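You operate a simulated robot arm through the tools that you are given. There is no shell and no other tool.

Carry out the task below with a simulated robot arm. There is one attempt and no reset: what you move stays moved.

## Task
Push the folded blue masks into the open bag and seal it at its printed heat.
Fine: use the orange push slider, pull it back, close the lever, leave the bag on the sealer shelf, the dial where it is, and switch the sealer off; the purple-label bag stays unsealed.

It is judged by the outcome, as a careful person would: the job done as asked, and still so three seconds after it is handed in. It fails if anything else is knocked over, pushed out of place, dropped, spilled or broken. A push-on lid holds only when it is set on centred and level and pressed home; a screw cap is set on level and turned clockwise until tight.

## Robot
A 6-joint arm with a two-finger parallel gripper, fixed in place. Base frame: the origin is on the floor under the middle of its stand, x ahead of it, y to its left, z up; the work surface is at about z = 840. Units: mm, rad, N and s.
With the tool pointing down near the work surface it reaches from about 260 to 680 mm from the base axis. Its first joint turns from -1.152 to 1.152 rad. Payload 2.9 kg.
Tool frame: the origin (TCP) lies between the finger pads and is the grasp point; the fingertips stand 30 mm ahead of it; z points along the fingers, y is the line along which they close. Largest opening 110 mm; finger width 20, thickness 10; the body of the gripper, 48 by 112 mm, starts 55 mm behind the TCP.
Orientation is told as [roll, pitch, yaw] about the base's x, y, z axes, in that order, counted from this pose: with the fingers straight down and closing along the base's y, the tool's x points along the base's -x, its y along +y and its z along -z.

## Interface
- The arm moves only by the tool move_arm. Its argument "rows" is a list of rows, each an object of numbers (a shift or turn left out is 0, a gripper value left out holds the last): "hand": the opening in per cent of the stroke, from 0 (shut) to 100 (fully open); "dx", "dy", "dz": the shift along the base's x, y, z in mm; "rx", "ry", "rz": the turn, a rotation vector about the base's x, y, z in rad. In form: [{"hand": .., "dx": .., "dy": .., "dz": .., "rx": .., "ry": .., "rz": ..}, ...]. A call has 1 to 20 rows; each row is the pose to reach, as a shift and turn from the pose commanded when the call began. Each row takes 0.2 s and may step no farther than 50 mm and 0.15 rad from the row before; otherwise, or with a gripper value out of range, the whole call is refused. Where a pose cannot be reached the arm comes as near as it can. A force on the tool above 60 N (or 10 N above the force at the start of the call, whichever is more), or a blocked arm, ends the call early, and 0.2 s more pass. Each finger travels about 108 mm/s and halts on what it meets, pressing with about 25 N; the grip force reading is that of the motor and also rises with nothing between the fingers. The clock runs only during rows and for 0.2 s after the last one: add rows that repeat a pose to give the fingers time. The reply holds the time, the measured pose of the TCP, the force on the tool along the base axes, the opening and the grip force, in the units named above and with some noise, with the torque about the TCP (base axes, N m) and any sound that the robot's microphone picked up, and new pictures: "show" is both (left out), scene, wrist or none.
- Cameras (640 x 400 px; columns grow to the right, rows downward): "scene" is fixed at [58.9, 417.8, 1392.6]; the picture's right is [-0.91, -0.41, 0.00], its down [-0.21, 0.46, -0.86] and it looks along [0.36, -0.78, -0.51] (base axes); focal length 308 px, centre (320, 200). "wrist" rides on the gripper at [72, 17, -103] in the tool frame; the picture's right is [-0.23, 0.97, 0.00], its down [-0.76, -0.18, -0.62] and it looks along [-0.61, -0.14, 0.78] (tool axes); focal length 222 px, centre (320, 200). There is no depth. A picture from a camera that has moved, and an enlarged one, comes with that camera's place and axes in the base frame and with its lens.
- close_up(camera, box): a new picture of the part [left, top, right, bottom] of that camera's present view, enlarged. No time passes.
- finish_job(): hands the job in; it is judged then, once.

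Nothing tells you positions but the pictures and the camera data. Unless the task says otherwise, let go and move clear before handing in.

The tools are called after ">>>" as name(argument=value, ...) on one line, values as JSON. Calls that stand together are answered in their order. move_arm: Moves the arm, as the interface text tells. Its arguments: {"type":"object","properties":{"rows":{"type":"array"},"show":{"type":"string","enum":["both","scene","wrist","none"]}},"required":["rows"]} The other tools are called the same way: close_up (camera, box) takes an enlarged picture of a part of a camera's view; finish_job () hands the job in.

At the start:

```text
time_s: 0.0
position: [381.7, -297.8, 1181.0]
tool_rot: [-0.001, 0.002, 0.0]
contact_force: [0.1, 0.1, 0.5]
wrist_torque: [0.02, 0.02, -0.02]
gripper_width: 109.8
gripper_force: 0.1
```

scene: 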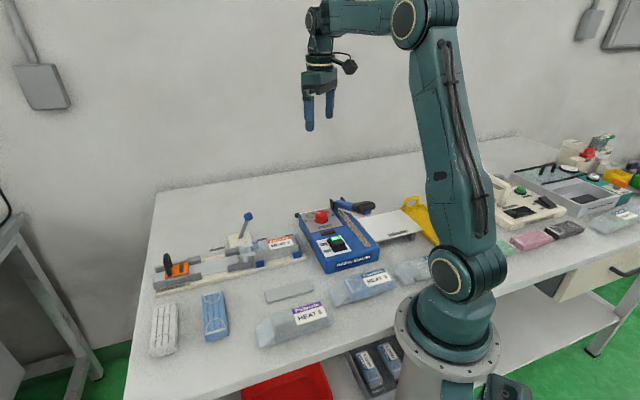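
wrist: 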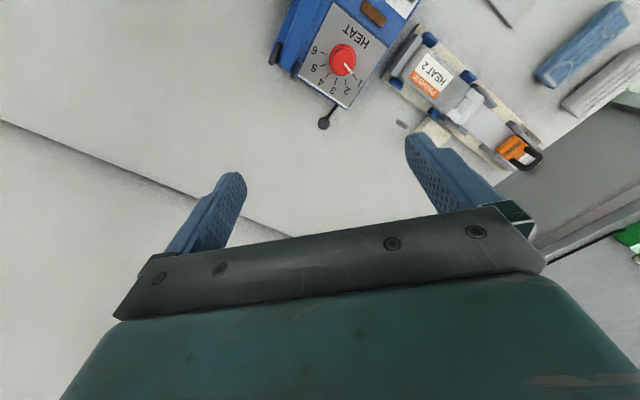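

I see a bench with a blue sealer with a red dial, and a loading rail with an orange slider and an open bag labelled HEAT 2. There are also loose folded masks and several labelled bags. I'll take enlarged pictures first to understand the layout.

>>> close_up(camera="scene", box=[140, 190, 320, 302])

>>> close_up(camera="scene", box=[280, 180, 460, 292])

>>> close_up(camera="scene", box=[140, 250, 440, 400])

>>> close_up(camera="wrist", box=[260, 0, 420, 140])

>>> close_up(camera="wrist", box=[370, 0, 640, 180])

>>> close_up(camera="scene", box=[460, 120, 640, 250])

```text
3.56 times, centred on (230, 246) of scene
camera zoom: at [58.9, 417.8, 1392.6], right [-0.91, -0.41, 0.0], down [-0.21, 0.46, -0.86], along [0.36, -0.78, -0.51], focal length 1096 px, centre (640, 36)
```

zoom: 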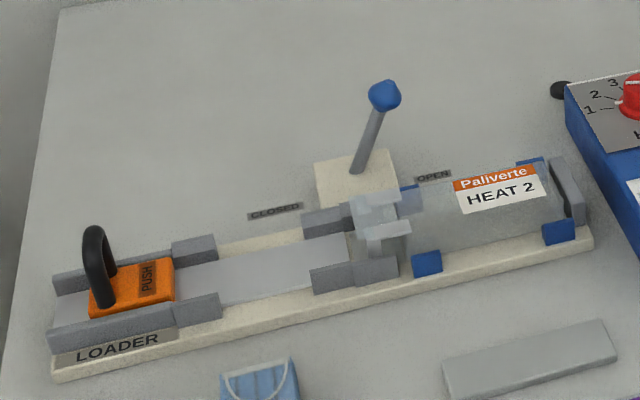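

```text
3.56 times, centred on (370, 236) of scene
camera zoom: at [58.9, 417.8, 1392.6], right [-0.91, -0.41, 0.0], down [-0.21, 0.46, -0.86], along [0.36, -0.78, -0.51], focal length 1096 px, centre (142, 72)
```

zoom: 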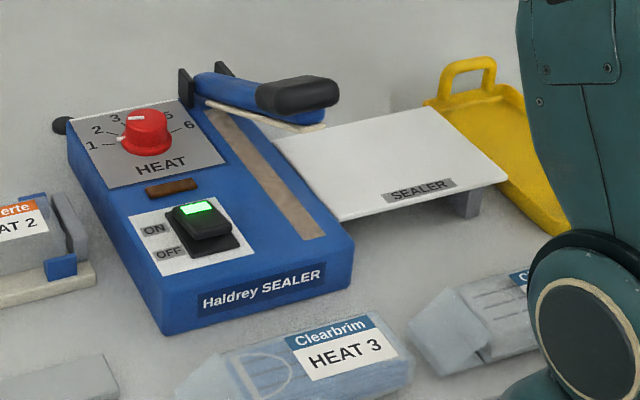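

```text
2.13 times, centred on (290, 325) of scene
camera zoom: at [58.9, 417.8, 1392.6], right [-0.91, -0.41, 0.0], down [-0.21, 0.46, -0.86], along [0.36, -0.78, -0.51], focal length 657 px, centre (384, -67)
```

zoom: 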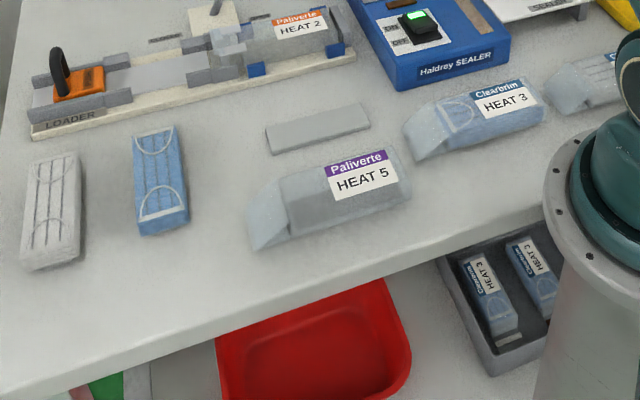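

```text
2.86 times, centred on (340, 70) of wrist
camera zoom: at [309.0, -281.0, 1285.8], right [0.23, 0.97, 0.0], down [0.76, -0.18, 0.62], along [0.61, -0.14, -0.78], focal length 635 px, centre (263, 571)
```

zoom: 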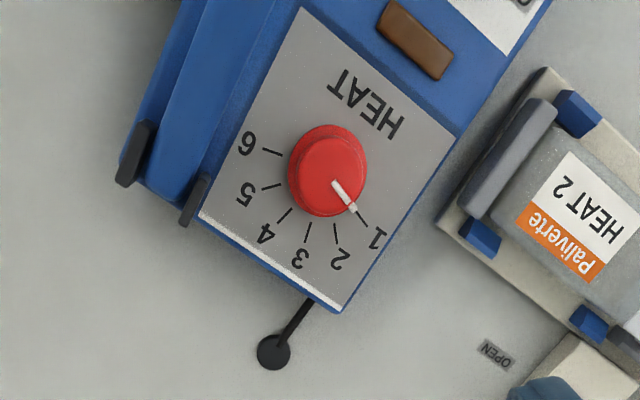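

```text
2.22 times, centred on (505, 90) of wrist
camera zoom: at [309.0, -281.0, 1285.8], right [0.23, 0.97, 0.0], down [0.76, -0.18, 0.62], along [0.61, -0.14, -0.78], focal length 494 px, centre (-91, 444)
```

zoom: 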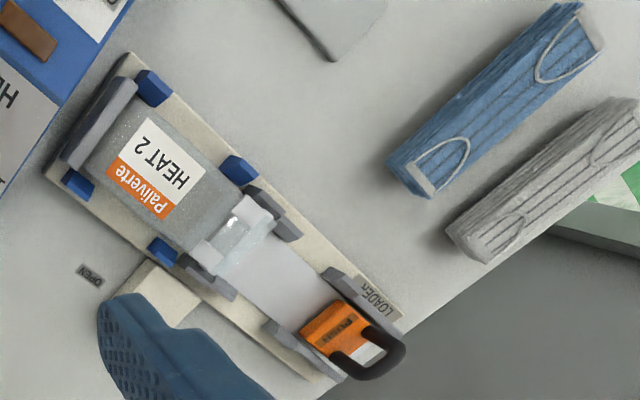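

```text
3.08 times, centred on (550, 185) of scene
camera zoom: at [58.9, 417.8, 1392.6], right [-0.91, -0.41, 0.0], down [-0.21, 0.46, -0.86], along [0.36, -0.78, -0.51], focal length 948 px, centre (-388, 246)
```

zoom: 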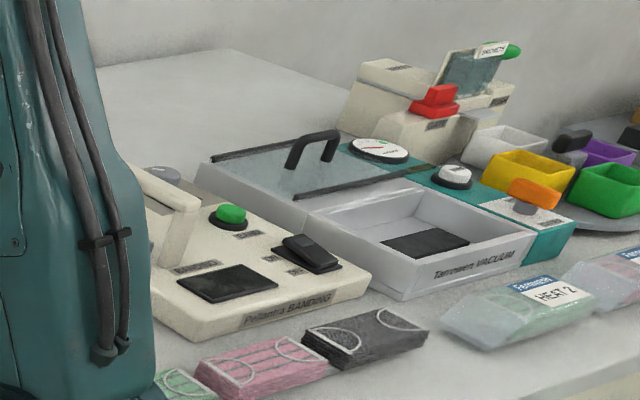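

The loader has the open Paliverte HEAT 2 bag and its lever is on the OPEN side. The sealer dial seems to point at 1, so it will need to go to 2. I'll bring the wrist camera over the loader for a better look.

>>> move_arm(rows=[{"dy": 40, "dz": -10}, {"dy": 80, "dz": -20}, {"dy": 120, "dz": -30}, {"dy": 160, "dz": -40}, {"dy": 200, "dz": -50}, {"dy": 230, "dz": -60}, {"dy": 230, "dz": -60}])

```text
time_s: 1.6
position: [382.3, -66.1, 1121.9]
tool_rot: [0.0, 0.0, 0.0]
contact_force: [-0.2, 0.0, -0.7]
wrist_torque: [0.02, 0.01, -0.01]
gripper_width: 109.9
gripper_force: 0.0
camera wrist: at [309.0, -50.5, 1225.5], right [0.23, 0.97, 0.0], down [0.76, -0.18, 0.62], along [0.61, -0.14, -0.78], focal length 222 px, centre (320, 200)
```

scene: 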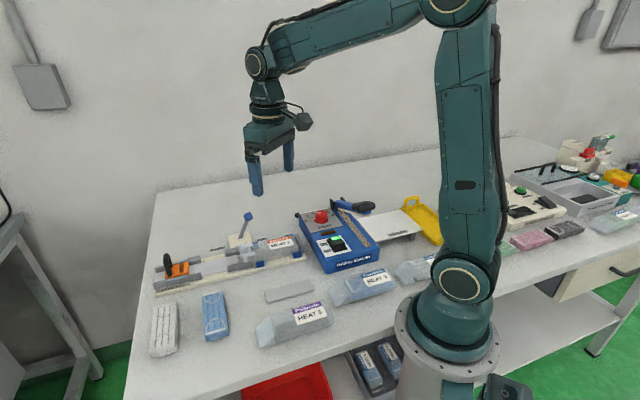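
wrist: 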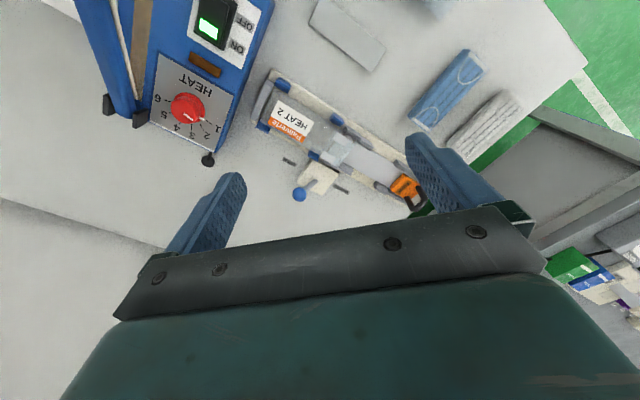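

>>> close_up(camera="wrist", box=[240, 50, 440, 220])

>>> close_up(camera="wrist", box=[80, 0, 280, 180])

>>> close_up(camera="wrist", box=[240, 60, 340, 140])

>>> close_up(camera="wrist", box=[320, 100, 440, 220])

>>> close_up(camera="scene", box=[210, 200, 310, 280])

>>> close_up(camera="scene", box=[285, 190, 385, 270])

```text
2.35 times, centred on (340, 135) of wrist
camera zoom: at [309.0, -50.5, 1225.5], right [0.23, 0.97, 0.0], down [0.76, -0.18, 0.62], along [0.61, -0.14, -0.78], focal length 523 px, centre (273, 353)
```

zoom: 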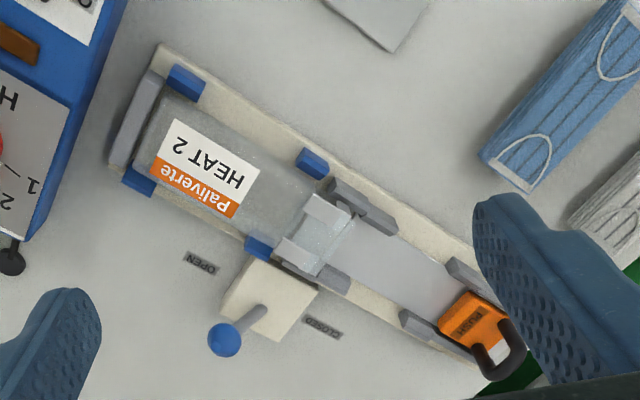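

```text
2.22 times, centred on (180, 90) of wrist
camera zoom: at [309.0, -50.5, 1225.5], right [0.23, 0.97, 0.0], down [0.76, -0.18, 0.62], along [0.61, -0.14, -0.78], focal length 494 px, centre (631, 444)
```

zoom: 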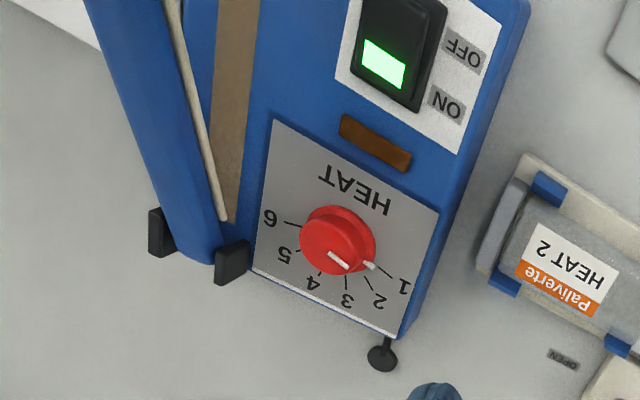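

```text
5.00 times, centred on (290, 100) of wrist
camera zoom: at [309.0, -50.5, 1225.5], right [0.23, 0.97, 0.0], down [0.76, -0.18, 0.62], along [0.61, -0.14, -0.78], focal length 1111 px, centre (470, 700)
```

zoom: 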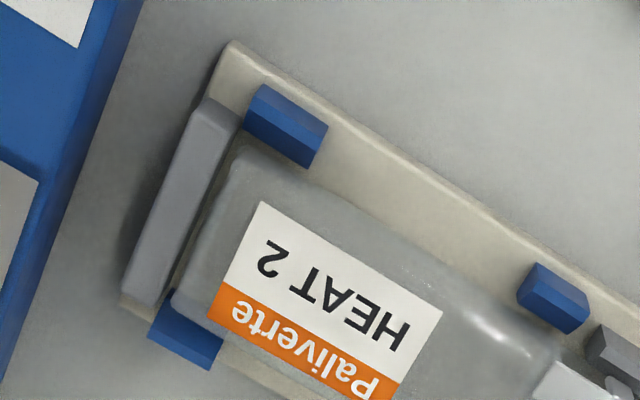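

```text
3.33 times, centred on (380, 160) of wrist
camera zoom: at [309.0, -50.5, 1225.5], right [0.23, 0.97, 0.0], down [0.76, -0.18, 0.62], along [0.61, -0.14, -0.78], focal length 740 px, centre (120, 333)
```

zoom: 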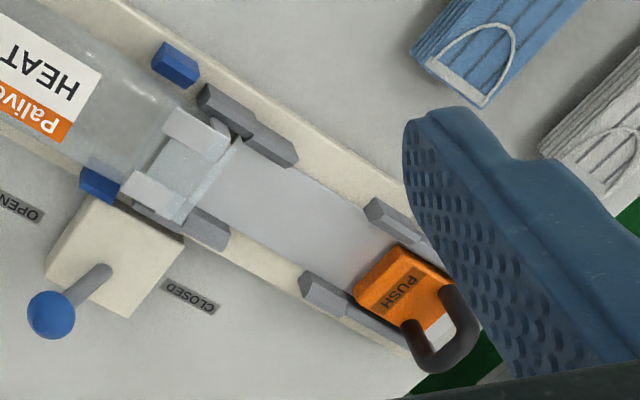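

```text
5.00 times, centred on (260, 240) of scene
camera zoom: at [58.9, 417.8, 1392.6], right [-0.91, -0.41, 0.0], down [-0.21, 0.46, -0.86], along [0.36, -0.78, -0.51], focal length 1541 px, centre (620, 0)
```

zoom: 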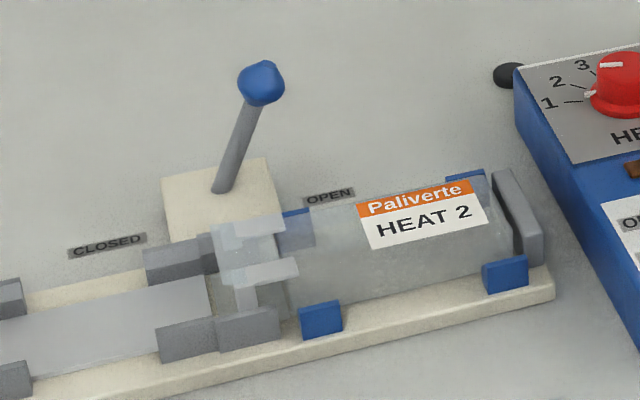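

```text
5.00 times, centred on (335, 230) of scene
camera zoom: at [58.9, 417.8, 1392.6], right [-0.91, -0.41, 0.0], down [-0.21, 0.46, -0.86], along [0.36, -0.78, -0.51], focal length 1541 px, centre (245, 50)
```

zoom: 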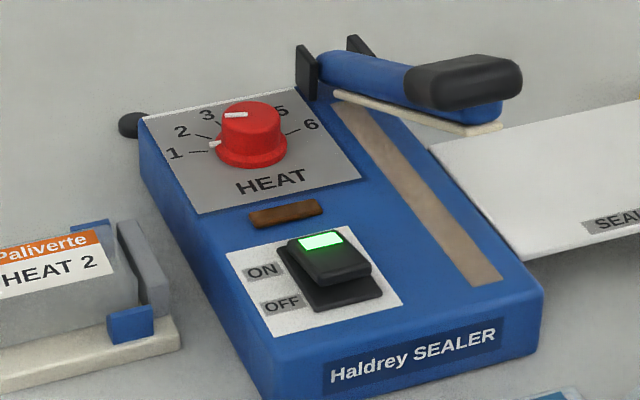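

The dial's skirt pointer is at 1, so it must go to 2. The blue masks lie near (430, 118) and the loader axis runs at about 45°. I'll bring the camera over the sealer to measure the dial.

>>> move_arm(rows=[{"dx": -15, "dy": -40, "dz": -10}, {"dx": -30, "dy": -80, "dz": -25}, {"dx": -50, "dy": -120, "dz": -40}, {"dx": -65, "dy": -160, "dz": -60}, {"dx": -72, "dy": -180, "dz": -80}, {"dx": -72, "dy": -180, "dz": -80}], show="wrist")

```text
time_s: 3.0
position: [308.6, -247.6, 1041.8]
tool_rot: [0.0, -0.001, -0.001]
contact_force: [0.5, 0.8, 0.8]
wrist_torque: [-0.01, -0.01, 0.02]
gripper_width: 110.3
gripper_force: 0.0
camera wrist: at [236.4, -232.7, 1144.6], right [0.23, 0.97, 0.0], down [0.76, -0.18, 0.62], along [0.61, -0.14, -0.78], focal length 222 px, centre (320, 200)
```

wrist: 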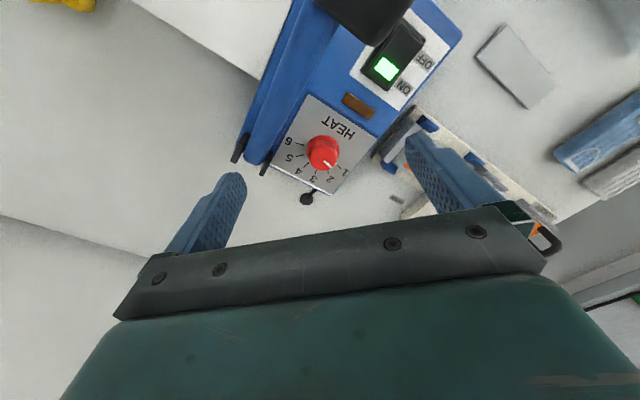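

>>> close_up(camera="wrist", box=[260, 80, 388, 208])

>>> close_up(camera="wrist", box=[220, 0, 480, 160])

>>> close_up(camera="scene", box=[290, 170, 400, 270])

```text
3.12 times, centred on (324, 144) of wrist
camera zoom: at [236.4, -232.7, 1144.6], right [0.23, 0.97, 0.0], down [0.76, -0.18, 0.62], along [0.61, -0.14, -0.78], focal length 694 px, centre (308, 375)
```

zoom: 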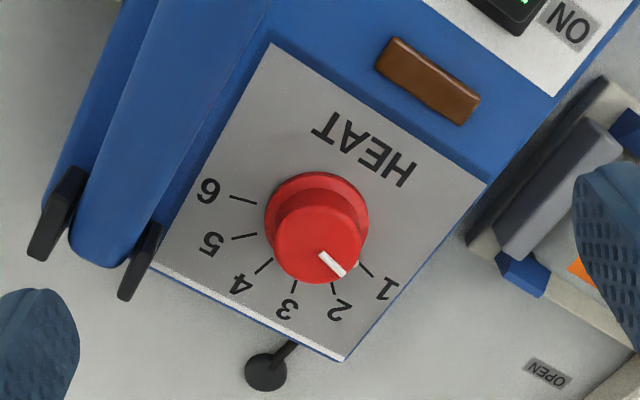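

```text
2.46 times, centred on (350, 80) of wrist
camera zoom: at [236.4, -232.7, 1144.6], right [0.23, 0.97, 0.0], down [0.76, -0.18, 0.62], along [0.61, -0.14, -0.78], focal length 547 px, centre (246, 495)
```

zoom: 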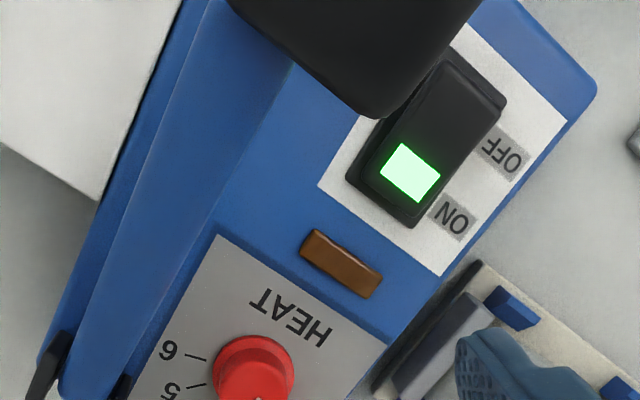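

```text
4.00 times, centred on (345, 220) of scene
camera zoom: at [58.9, 417.8, 1392.6], right [-0.91, -0.41, 0.0], down [-0.21, 0.46, -0.86], along [0.36, -0.78, -0.51], focal length 1233 px, centre (220, 120)
```

zoom: 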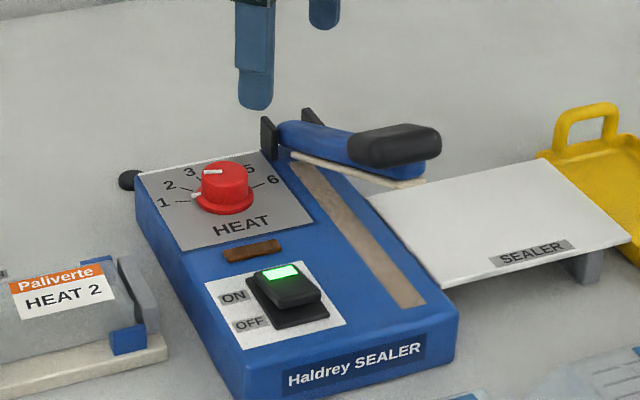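

The knob sits at about (359, -258) with its top near z = 911, and the ticks are about 30° apart, with 2 clockwise of 1. I'll line the gripper up over the knob, part-open.

>>> move_arm(rows=[{"hand": 55, "dx": 25, "dy": -5, "dz": -15, "rz": 0.13}, {"hand": 55, "dx": 50.2, "dy": -10.1, "dz": -40, "rz": 0.26}, {"hand": 55, "dx": 50.2, "dy": -10.1, "dz": -75, "rz": 0.26}, {"hand": 55, "dx": 50.2, "dy": -10.1, "dz": -75, "rz": 0.26}])

```text
time_s: 4.0
position: [360.7, -255.9, 966.9]
tool_rot: [0.001, -0.001, 0.261]
contact_force: [-0.6, 0.1, 0.0]
wrist_torque: [0.01, 0.03, 0.01]
gripper_width: 60.7
gripper_force: 0.0
camera wrist: at [286.2, -259.5, 1070.0], right [-0.03, 1.0, 0.0], down [0.78, 0.02, 0.62], along [0.62, 0.02, -0.78], focal length 222 px, centre (320, 200)
```

scene: 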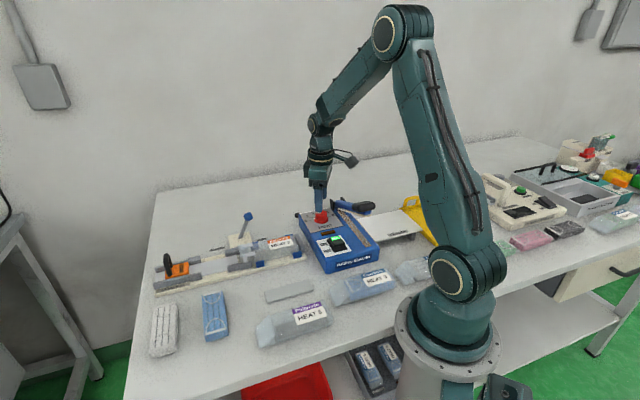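
wrist: 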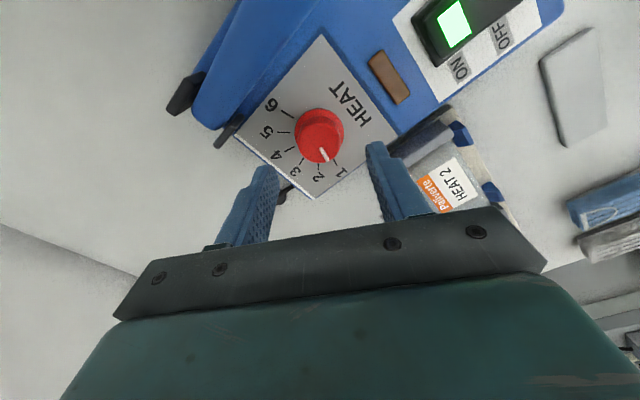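

>>> close_up(camera="wrist", box=[250, 80, 400, 210])

>>> close_up(camera="scene", box=[290, 140, 390, 230])

```text
3.08 times, centred on (325, 145) of wrist
camera zoom: at [286.2, -259.5, 1070.0], right [-0.03, 1.0, 0.0], down [0.78, 0.02, 0.62], along [0.62, 0.02, -0.78], focal length 684 px, centre (305, 369)
```

zoom: 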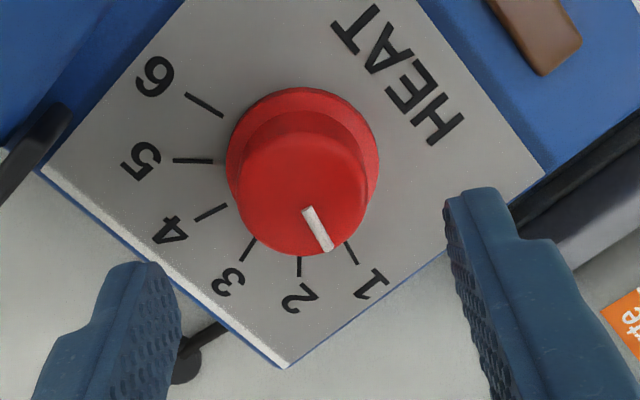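

```text
4.44 times, centred on (340, 185) of scene
camera zoom: at [58.9, 417.8, 1392.6], right [-0.91, -0.41, 0.0], down [-0.21, 0.46, -0.86], along [0.36, -0.78, -0.51], focal length 1370 px, centre (231, 267)
```

zoom: 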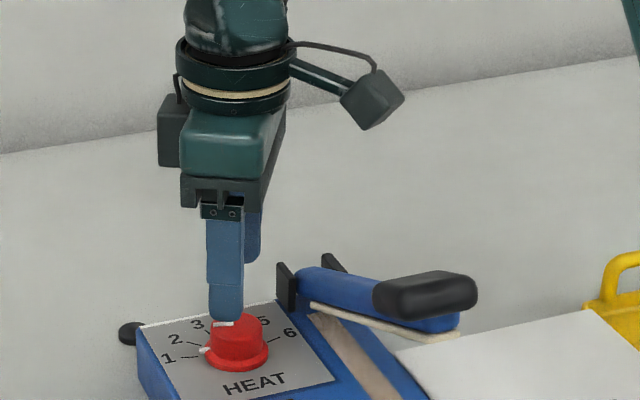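

The knob axis is at about (357.5, -258), 2–3 mm from my present position. I'll correct that, descend around the knob, and close.

>>> move_arm(rows=[{"hand": 55, "dx": -2.5, "dy": -0.3, "dz": -20}, {"hand": 55, "dx": -2.5, "dy": -0.3, "dz": -38}, {"hand": 55, "dx": -2.5, "dy": -0.3, "dz": -38}, {"hand": 20, "dx": -2.5, "dy": -0.3, "dz": -38}, {"hand": 20, "dx": -2.5, "dy": -0.3, "dz": -38}])

```text
time_s: 5.2
position: [356.7, -257.2, 928.9]
tool_rot: [-0.001, 0.001, 0.258]
contact_force: [0.1, 0.0, -3.6]
wrist_torque: [0.04, -0.27, 0.01]
gripper_width: 32.7
gripper_force: 45.1
camera wrist: at [283.4, -260.8, 1032.1], right [-0.03, 1.0, 0.0], down [0.78, 0.02, 0.62], along [0.62, 0.02, -0.78], focal length 222 px, centre (320, 200)
```

scene: 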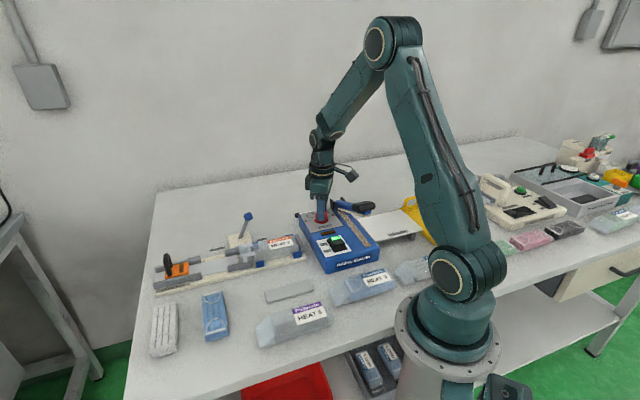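
wrist: 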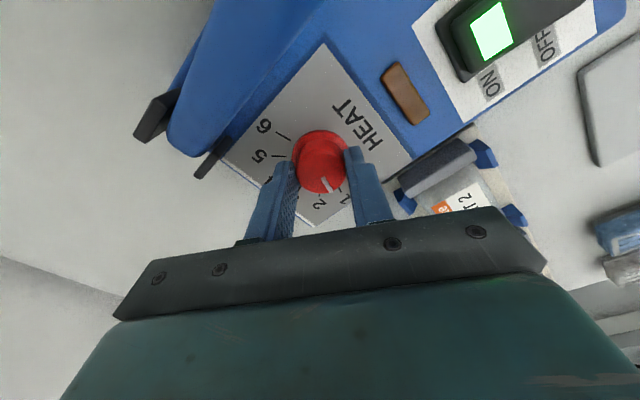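

The knob is gripped at a width of 32.7 mm. I'll turn it clockwise by one step, about 29°.

>>> move_arm(rows=[{"hand": 20, "rz": -0.1}, {"hand": 20, "rz": -0.2}, {"hand": 20, "rz": -0.3}, {"hand": 20, "rz": -0.4}, {"hand": 20, "rz": -0.51}, {"hand": 20, "rz": -0.51}], show="wrist")

>>> close_up(camera="wrist", box=[250, 80, 400, 210])

>>> close_up(camera="scene", box=[285, 190, 385, 270])

```text
time_s: 6.6
position: [356.9, -256.5, 928.7]
tool_rot: [0.0, 0.0, -0.252]
contact_force: [8.6, 5.6, -14.8]
wrist_torque: [0.21, -0.2, -0.01]
gripper_width: 32.9
gripper_force: 45.6
camera wrist: at [291.8, -222.9, 1032.2], right [0.46, 0.89, 0.0], down [0.69, -0.36, 0.62], along [0.55, -0.29, -0.78], focal length 222 px, centre (320, 200)
```

wrist: 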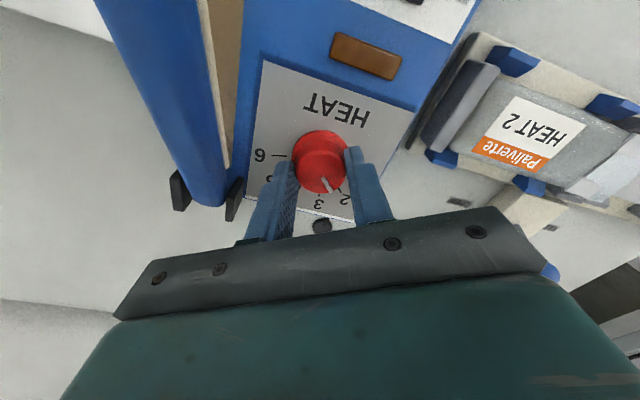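

```text
3.08 times, centred on (325, 145) of wrist
camera zoom: at [291.8, -222.9, 1032.2], right [0.46, 0.89, 0.0], down [0.69, -0.36, 0.62], along [0.55, -0.29, -0.78], focal length 684 px, centre (305, 369)
```

zoom: 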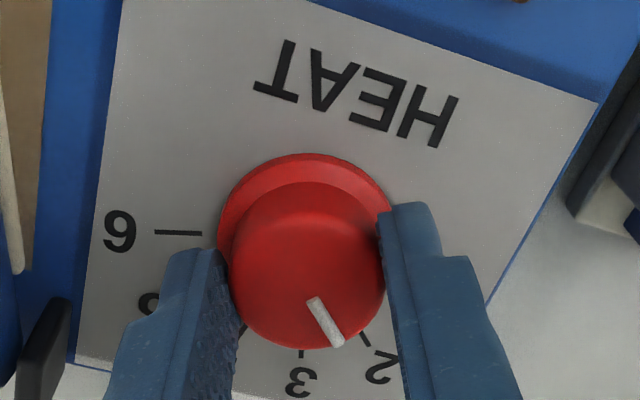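

```text
5.00 times, centred on (335, 230) of scene
camera zoom: at [59.3, 417.8, 1392.6], right [-0.91, -0.41, 0.0], down [-0.21, 0.46, -0.86], along [0.36, -0.78, -0.51], focal length 1541 px, centre (245, 50)
```

zoom: 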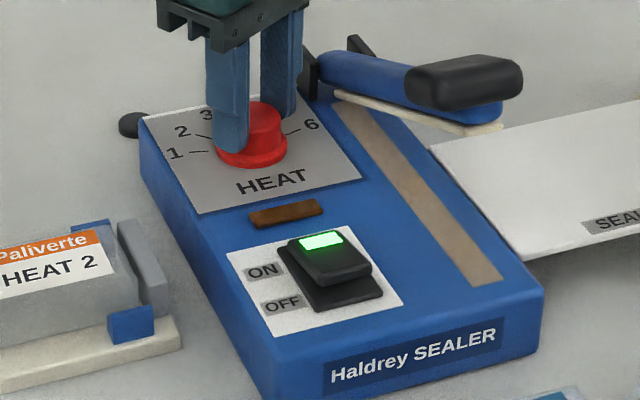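

The pointer now appears near 2. I'll release, rise and check it from above.

>>> move_arm(rows=[{"hand": 50}, {"hand": 50}, {"hand": 50, "dz": 30}, {"hand": 50, "dz": 70}, {"hand": 50, "dz": 70}], show="wrist")

>>> close_up(camera="wrist", box=[250, 60, 400, 190])

>>> close_up(camera="scene", box=[300, 190, 360, 240])

```text
time_s: 7.8
position: [358.1, -255.5, 999.5]
tool_rot: [-0.001, 0.001, -0.248]
contact_force: [-0.5, 0.1, 0.0]
wrist_torque: [-0.02, 0.02, 0.0]
gripper_width: 55.1
gripper_force: 0.1
camera wrist: at [292.2, -222.9, 1102.7], right [0.46, 0.89, 0.0], down [0.69, -0.36, 0.62], along [0.55, -0.29, -0.78], focal length 222 px, centre (320, 200)
```

wrist: 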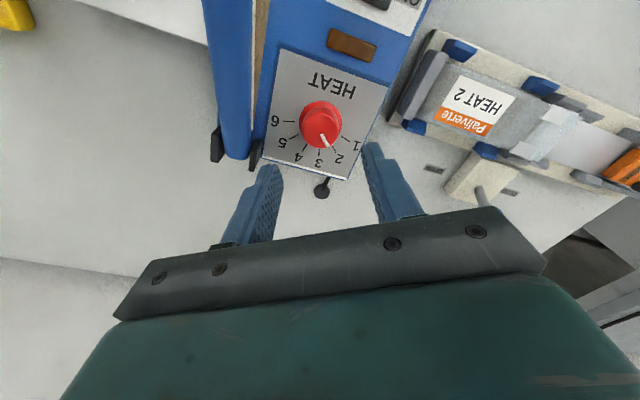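

```text
3.08 times, centred on (325, 125) of wrist
camera zoom: at [292.2, -222.9, 1102.7], right [0.46, 0.89, 0.0], down [0.69, -0.36, 0.62], along [0.55, -0.29, -0.78], focal length 684 px, centre (305, 431)
```

zoom: 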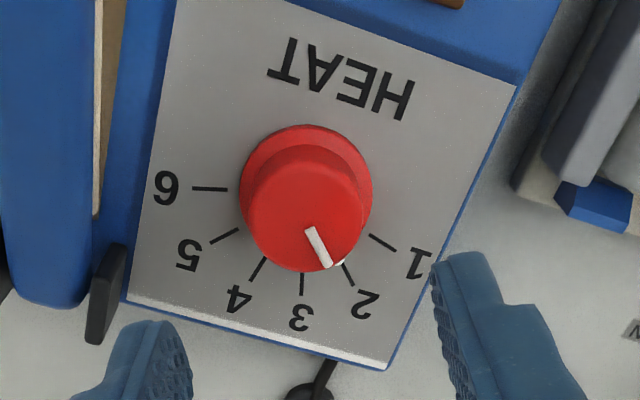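

```text
8.00 times, centred on (330, 215) of scene
camera zoom: at [58.9, 417.8, 1392.6], right [-0.91, -0.41, 0.0], down [-0.21, 0.46, -0.86], along [0.36, -0.78, -0.51], focal length 2465 px, centre (240, 80)
```

zoom: 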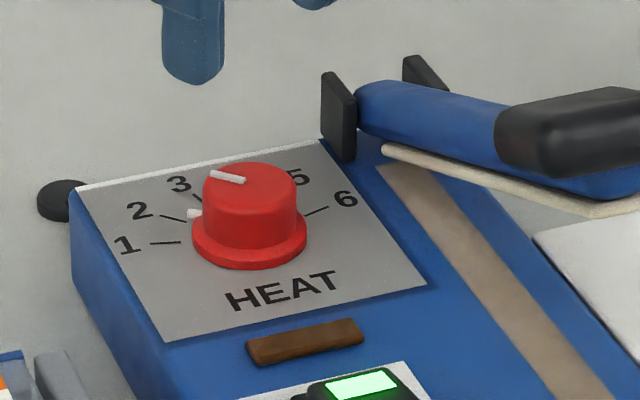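

The dial's skirt mark now lines up with 2. Next I'll move to the blue masks near (430, 118), turning the gripper square to them.

>>> move_arm(rows=[{"hand": 60, "dz": 45}, {"hand": 60, "dx": 0, "dy": 30, "dz": 80, "rz": -0.05}, {"hand": 60, "dx": 5, "dy": 78, "dz": 80, "rz": -0.1}, {"hand": 60, "dx": 10, "dy": 126, "dz": 80, "rz": -0.15}, {"hand": 60, "dx": 15, "dy": 174, "dz": 80, "rz": -0.2}, {"hand": 60, "dx": 20, "dy": 222, "dz": 80, "rz": -0.25}, {"hand": 60, "dx": 25, "dy": 270, "dz": 75, "rz": -0.3}, {"hand": 60, "dx": 30, "dy": 316, "dz": 60, "rz": -0.35}, {"hand": 60, "dx": 32, "dy": 360, "dz": 40, "rz": -0.387}, {"hand": 60, "dx": 32, "dy": 404, "dz": 20, "rz": -0.387}, {"hand": 60, "dx": 32, "dy": 404, "dz": 0, "rz": -0.387}, {"hand": 60, "dx": 32, "dy": 404, "dz": 0, "rz": -0.387}])

```text
time_s: 10.4
position: [389.3, 146.2, 1000.4]
tool_rot: [0.001, 0.0, -0.635]
contact_force: [1.0, -0.7, -0.4]
wrist_torque: [0.0, -0.02, -0.01]
gripper_width: 66.0
gripper_force: 0.0
camera wrist: at [341.7, 201.8, 1103.7], right [0.76, 0.65, 0.0], down [0.51, -0.6, 0.62], along [0.4, -0.47, -0.78], focal length 222 px, centre (320, 200)
```

scene: 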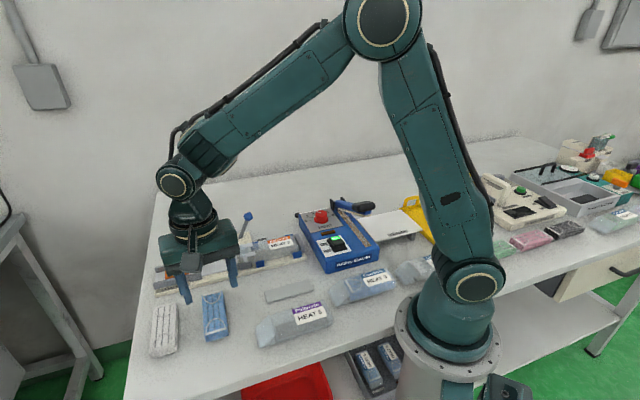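
wrist: 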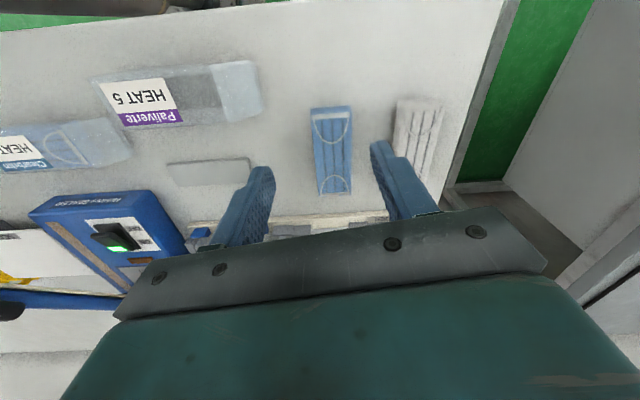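

>>> close_up(camera="wrist", box=[260, 80, 460, 220])

>>> close_up(camera="scene", box=[130, 270, 250, 370])

>>> close_up(camera="wrist", box=[80, 50, 280, 190])

```text
2.86 times, centred on (360, 150) of wrist
camera zoom: at [341.7, 201.8, 1103.7], right [0.76, 0.65, 0.0], down [0.51, -0.6, 0.62], along [0.4, -0.47, -0.78], focal length 635 px, centre (206, 343)
```

zoom: 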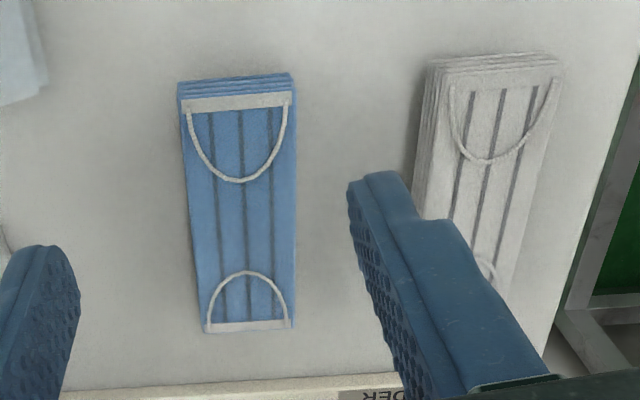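

```text
4.00 times, centred on (190, 320) of scene
camera zoom: at [58.9, 417.8, 1392.6], right [-0.91, -0.41, 0.0], down [-0.21, 0.46, -0.86], along [0.36, -0.78, -0.51], focal length 1233 px, centre (840, -280)
```

zoom: 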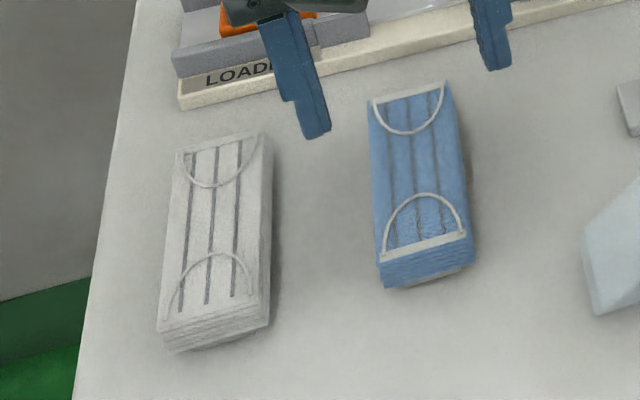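

```text
2.86 times, centred on (180, 120) of wrist
camera zoom: at [341.7, 201.8, 1103.7], right [0.76, 0.65, 0.0], down [0.51, -0.6, 0.62], along [0.4, -0.47, -0.78], focal length 635 px, centre (720, 429)
```

zoom: 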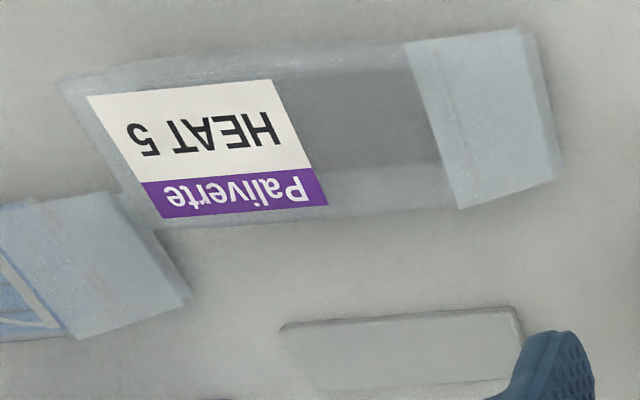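

The masks are one stack of about 109 × 41 × 23 mm, centred near (438, 113) and lying at -45°. Before picking them up I'll look at the loader tray from above to measure the space between slider and mouth.

>>> move_arm(rows=[{"hand": 60, "dx": 30, "dy": -33, "dz": 0, "rz": -0.04}, {"hand": 60, "dx": 60, "dy": -67, "dz": 0, "rz": -0.08}, {"hand": 60, "dx": 92, "dy": -102, "dz": 0, "rz": -0.12}, {"hand": 60, "dx": 126, "dy": -138, "dz": 0, "rz": -0.148}, {"hand": 60, "dx": 126, "dy": -138, "dz": 0, "rz": -0.148}], show="wrist")

>>> close_up(camera="wrist", box=[260, 60, 480, 210])

>>> close_up(camera="wrist", box=[140, 60, 300, 200])

```text
time_s: 11.6
position: [515.1, 9.8, 1001.4]
tool_rot: [-0.001, 0.0, -0.784]
contact_force: [0.9, 0.0, 0.3]
wrist_torque: [0.01, -0.04, -0.02]
gripper_width: 66.0
gripper_force: 0.0
camera wrist: at [476.3, 70.8, 1104.9], right [0.85, 0.53, 0.0], down [0.41, -0.66, 0.62], along [0.33, -0.53, -0.78], focal length 222 px, centre (320, 200)
```

wrist: 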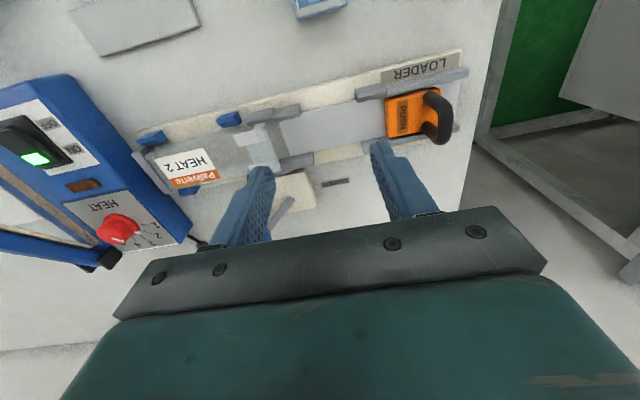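

```text
2.67 times, centred on (370, 135) of wrist
camera zoom: at [476.3, 70.8, 1104.9], right [0.85, 0.53, 0.0], down [0.41, -0.66, 0.62], along [0.33, -0.53, -0.78], focal length 592 px, centre (187, 373)
```

zoom: 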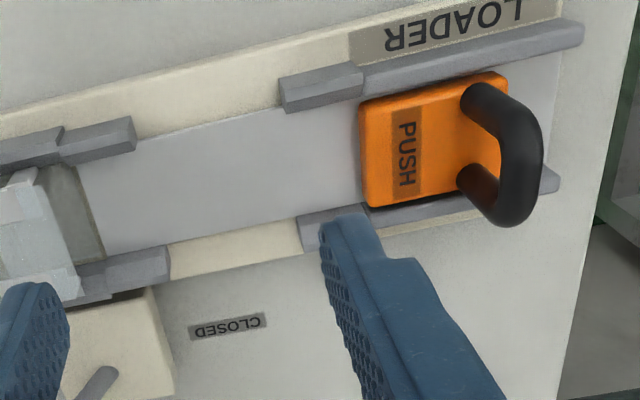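

```text
2.86 times, centred on (220, 130) of wrist
camera zoom: at [476.3, 70.8, 1104.9], right [0.85, 0.53, 0.0], down [0.41, -0.66, 0.62], along [0.33, -0.53, -0.78], focal length 635 px, centre (606, 400)
```

zoom: 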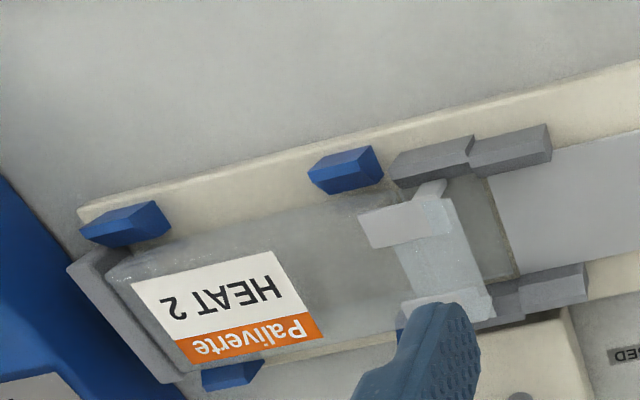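

The tray has about 115 mm between slider front (s≈436 along the 45° axis) and the mouth-end floor edge (s≈321), with a roughly 45 mm wide channel centred at x−y≈538. The masks fit there. I'll go back over the masks and descend part-way to check alignment.

>>> move_arm(rows=[{"hand": 60, "dx": -25, "dy": 34}, {"hand": 60, "dx": -51, "dy": 70, "dz": -10}, {"hand": 60, "dx": -76.9, "dy": 104.9, "dz": -30}, {"hand": 60, "dx": -76.9, "dy": 104.9, "dz": -75}, {"hand": 60, "dx": -76.9, "dy": 104.9, "dz": -95}, {"hand": 60, "dx": -76.9, "dy": 104.9, "dz": -95}])

>>> close_up(camera="wrist", box=[220, 60, 420, 240])

>>> close_up(camera="scene", box=[140, 220, 280, 350])

```text
time_s: 13.0
position: [438.0, 112.6, 902.9]
tool_rot: [0.0, 0.001, -0.786]
contact_force: [-0.3, 0.6, -0.3]
wrist_torque: [-0.01, 0.01, -0.01]
gripper_width: 65.9
gripper_force: 0.1
camera wrist: at [398.8, 174.9, 1006.0], right [0.85, 0.53, 0.0], down [0.41, -0.66, 0.62], along [0.33, -0.53, -0.78], focal length 222 px, centre (320, 200)
```

scene: 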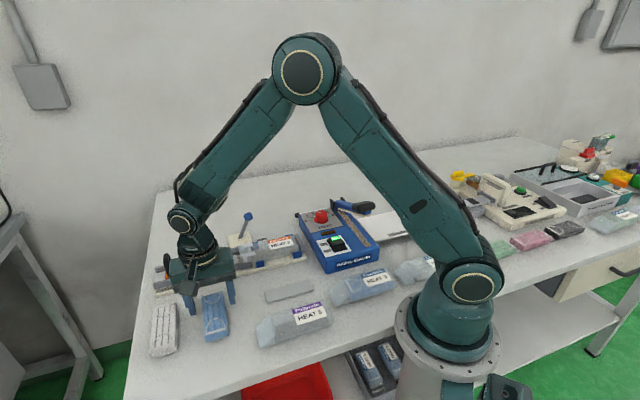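
wrist: 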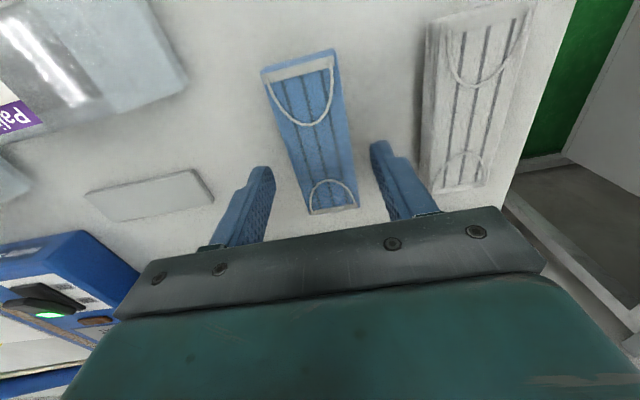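

```text
2.22 times, centred on (320, 150) of wrist
camera zoom: at [398.8, 174.9, 1006.0], right [0.85, 0.53, 0.0], down [0.41, -0.66, 0.62], along [0.33, -0.53, -0.78], focal length 494 px, centre (320, 311)
```

zoom: 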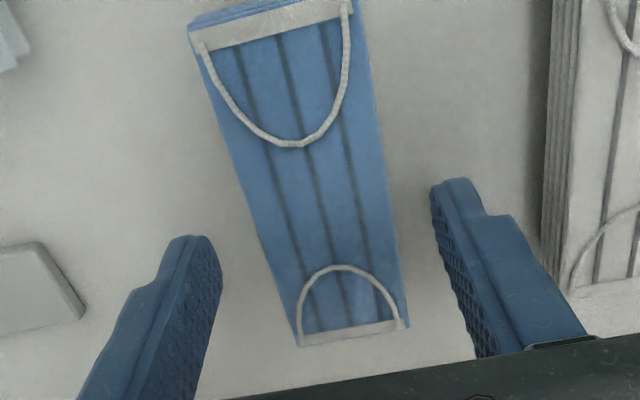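

```text
3.08 times, centred on (210, 285) of scene
camera zoom: at [58.9, 417.8, 1392.6], right [-0.91, -0.41, 0.0], down [-0.21, 0.46, -0.86], along [0.36, -0.78, -0.51], focal length 948 px, centre (658, -62)
```

zoom: 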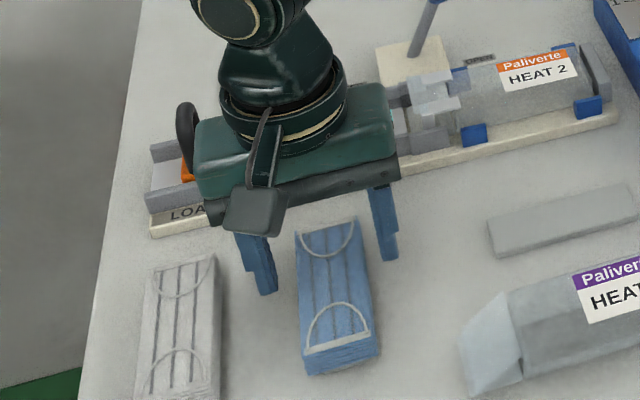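

The gripper is centred over the blue masks with clear space on both sides. I'll descend and grip.

>>> move_arm(rows=[{"hand": 60, "dx": 0.1, "dy": 0.6, "dz": -15}, {"hand": 60, "dx": 0.1, "dy": 0.6, "dz": -28}, {"hand": 60, "dx": 0.1, "dy": 0.6, "dz": -28}, {"hand": 20, "dx": 0.1, "dy": 0.6, "dz": -28}, {"hand": 20, "dx": 0.1, "dy": 0.6, "dz": -28}, {"hand": 20, "dx": 0.1, "dy": 0.6, "dz": -28}], show="wrist")

```text
time_s: 14.4
position: [438.9, 114.5, 875.5]
tool_rot: [0.0, -0.001, -0.785]
contact_force: [-0.1, 0.4, -0.1]
wrist_torque: [0.03, 0.02, 0.03]
gripper_width: 42.7
gripper_force: 25.4
camera wrist: at [399.7, 176.4, 978.5], right [0.85, 0.53, 0.0], down [0.41, -0.66, 0.62], along [0.33, -0.53, -0.78], focal length 222 px, centre (320, 200)
```

wrist: 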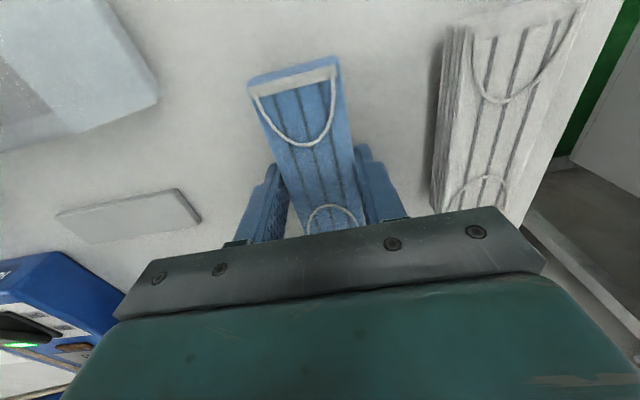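

The masks are gripped at 42.7 mm. I'll lift them, turn them 90° to the loader axis, and carry them above the tray.

>>> move_arm(rows=[{"hand": 20, "dz": 45}, {"hand": 20, "dz": 90, "rz": 0.1}, {"hand": 20, "dz": 110, "rz": 0.24}, {"hand": 20, "dz": 110, "rz": 0.38}, {"hand": 20, "dz": 110, "rz": 0.52}, {"hand": 20, "dz": 110, "rz": 0.66}, {"hand": 20, "dz": 110, "rz": 0.8}, {"hand": 20, "dx": 0, "dy": 0, "dz": 110, "rz": 0.94}, {"hand": 20, "dx": 20, "dy": -23, "dz": 110, "rz": 1.08}, {"hand": 20, "dx": 45, "dy": -52, "dz": 110, "rz": 1.22}, {"hand": 20, "dx": 72, "dy": -84, "dz": 110, "rz": 1.36}, {"hand": 20, "dx": 98, "dy": -114.8, "dz": 105, "rz": 1.48}, {"hand": 20, "dx": 98, "dy": -114.8, "dz": 85, "rz": 1.571}, {"hand": 20, "dx": 98, "dy": -114.8, "dz": 80, "rz": 1.571}, {"hand": 20, "dx": 98, "dy": -114.8, "dz": 80, "rz": 1.571}])

>>> close_up(camera="wrist", box=[220, 80, 420, 240])

>>> close_up(camera="scene", box=[140, 180, 280, 310])

```text
time_s: 17.6
position: [537.1, 1.6, 955.9]
tool_rot: [0.0, -0.001, 0.788]
contact_force: [0.3, -0.6, -0.3]
wrist_torque: [0.04, 0.0, -0.01]
gripper_width: 42.5
gripper_force: 24.7
camera wrist: at [473.4, -39.1, 1059.8], right [-0.53, 0.85, 0.0], down [0.66, 0.41, 0.62], along [0.53, 0.33, -0.78], focal length 222 px, centre (320, 200)
```

scene: 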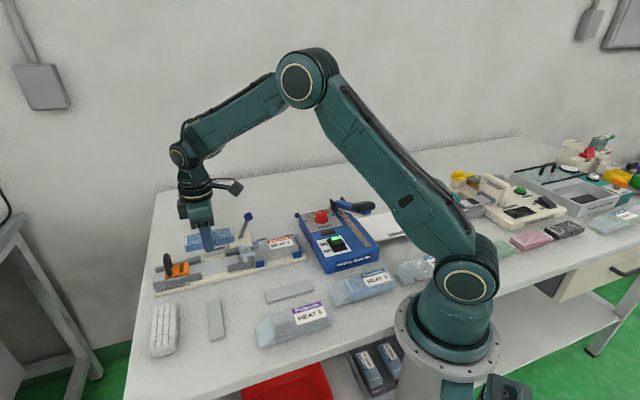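
wrist: 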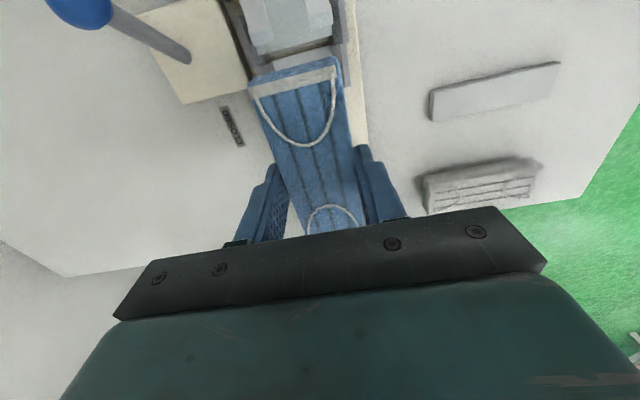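

```text
2.50 times, centred on (320, 160) of wrist
camera zoom: at [473.4, -39.1, 1059.8], right [-0.53, 0.85, 0.0], down [0.66, 0.41, 0.62], along [0.53, 0.33, -0.78], focal length 555 px, centre (320, 300)
```

zoom: 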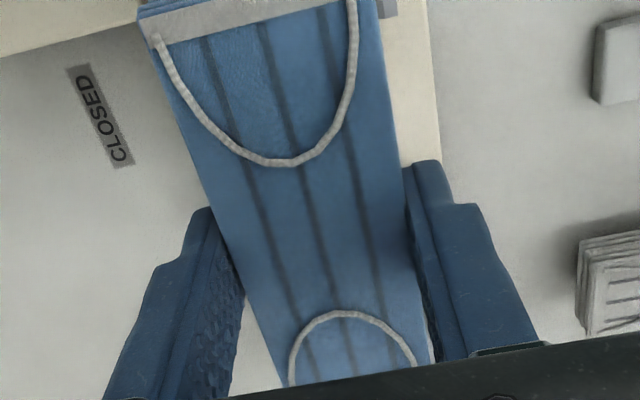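

```text
3.08 times, centred on (210, 245) of scene
camera zoom: at [58.9, 417.8, 1392.6], right [-0.91, -0.41, 0.0], down [-0.21, 0.46, -0.86], along [0.36, -0.78, -0.51], focal length 948 px, centre (658, 62)
```

zoom: 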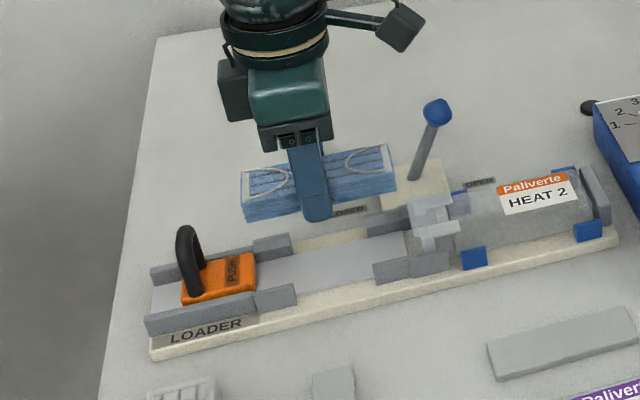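

>>> close_up(camera="wrist", box=[220, 0, 380, 100])

>>> close_up(camera="scene", box=[150, 225, 250, 305])

```text
4.00 times, centred on (300, 50) of wrist
camera zoom: at [473.4, -39.1, 1059.8], right [-0.53, 0.85, 0.0], down [0.66, 0.41, 0.62], along [0.53, 0.33, -0.78], focal length 888 px, centre (400, 800)
```

zoom: 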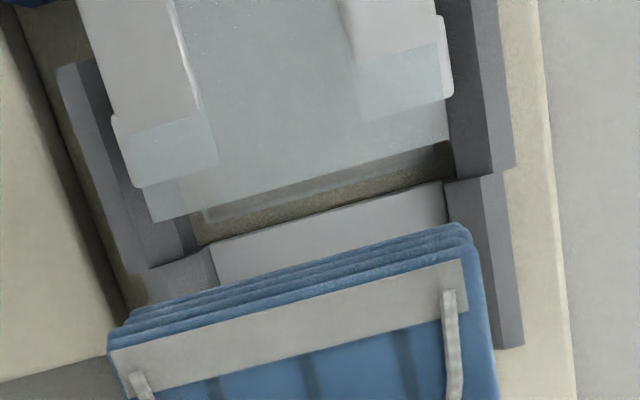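

```text
5.00 times, centred on (200, 265) of scene
camera zoom: at [58.9, 417.8, 1392.6], right [-0.91, -0.41, 0.0], down [-0.21, 0.46, -0.86], along [0.36, -0.78, -0.51], focal length 1541 px, centre (920, -125)
```

zoom: 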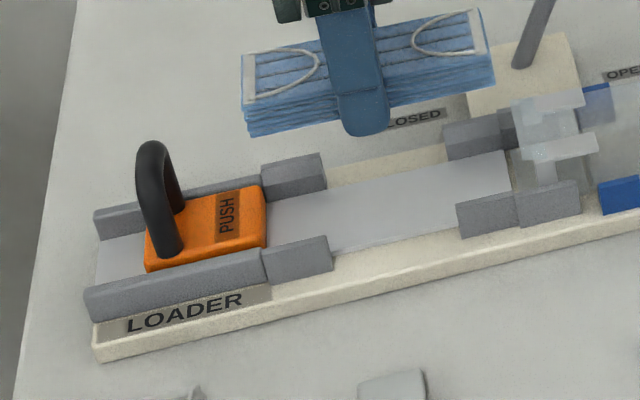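

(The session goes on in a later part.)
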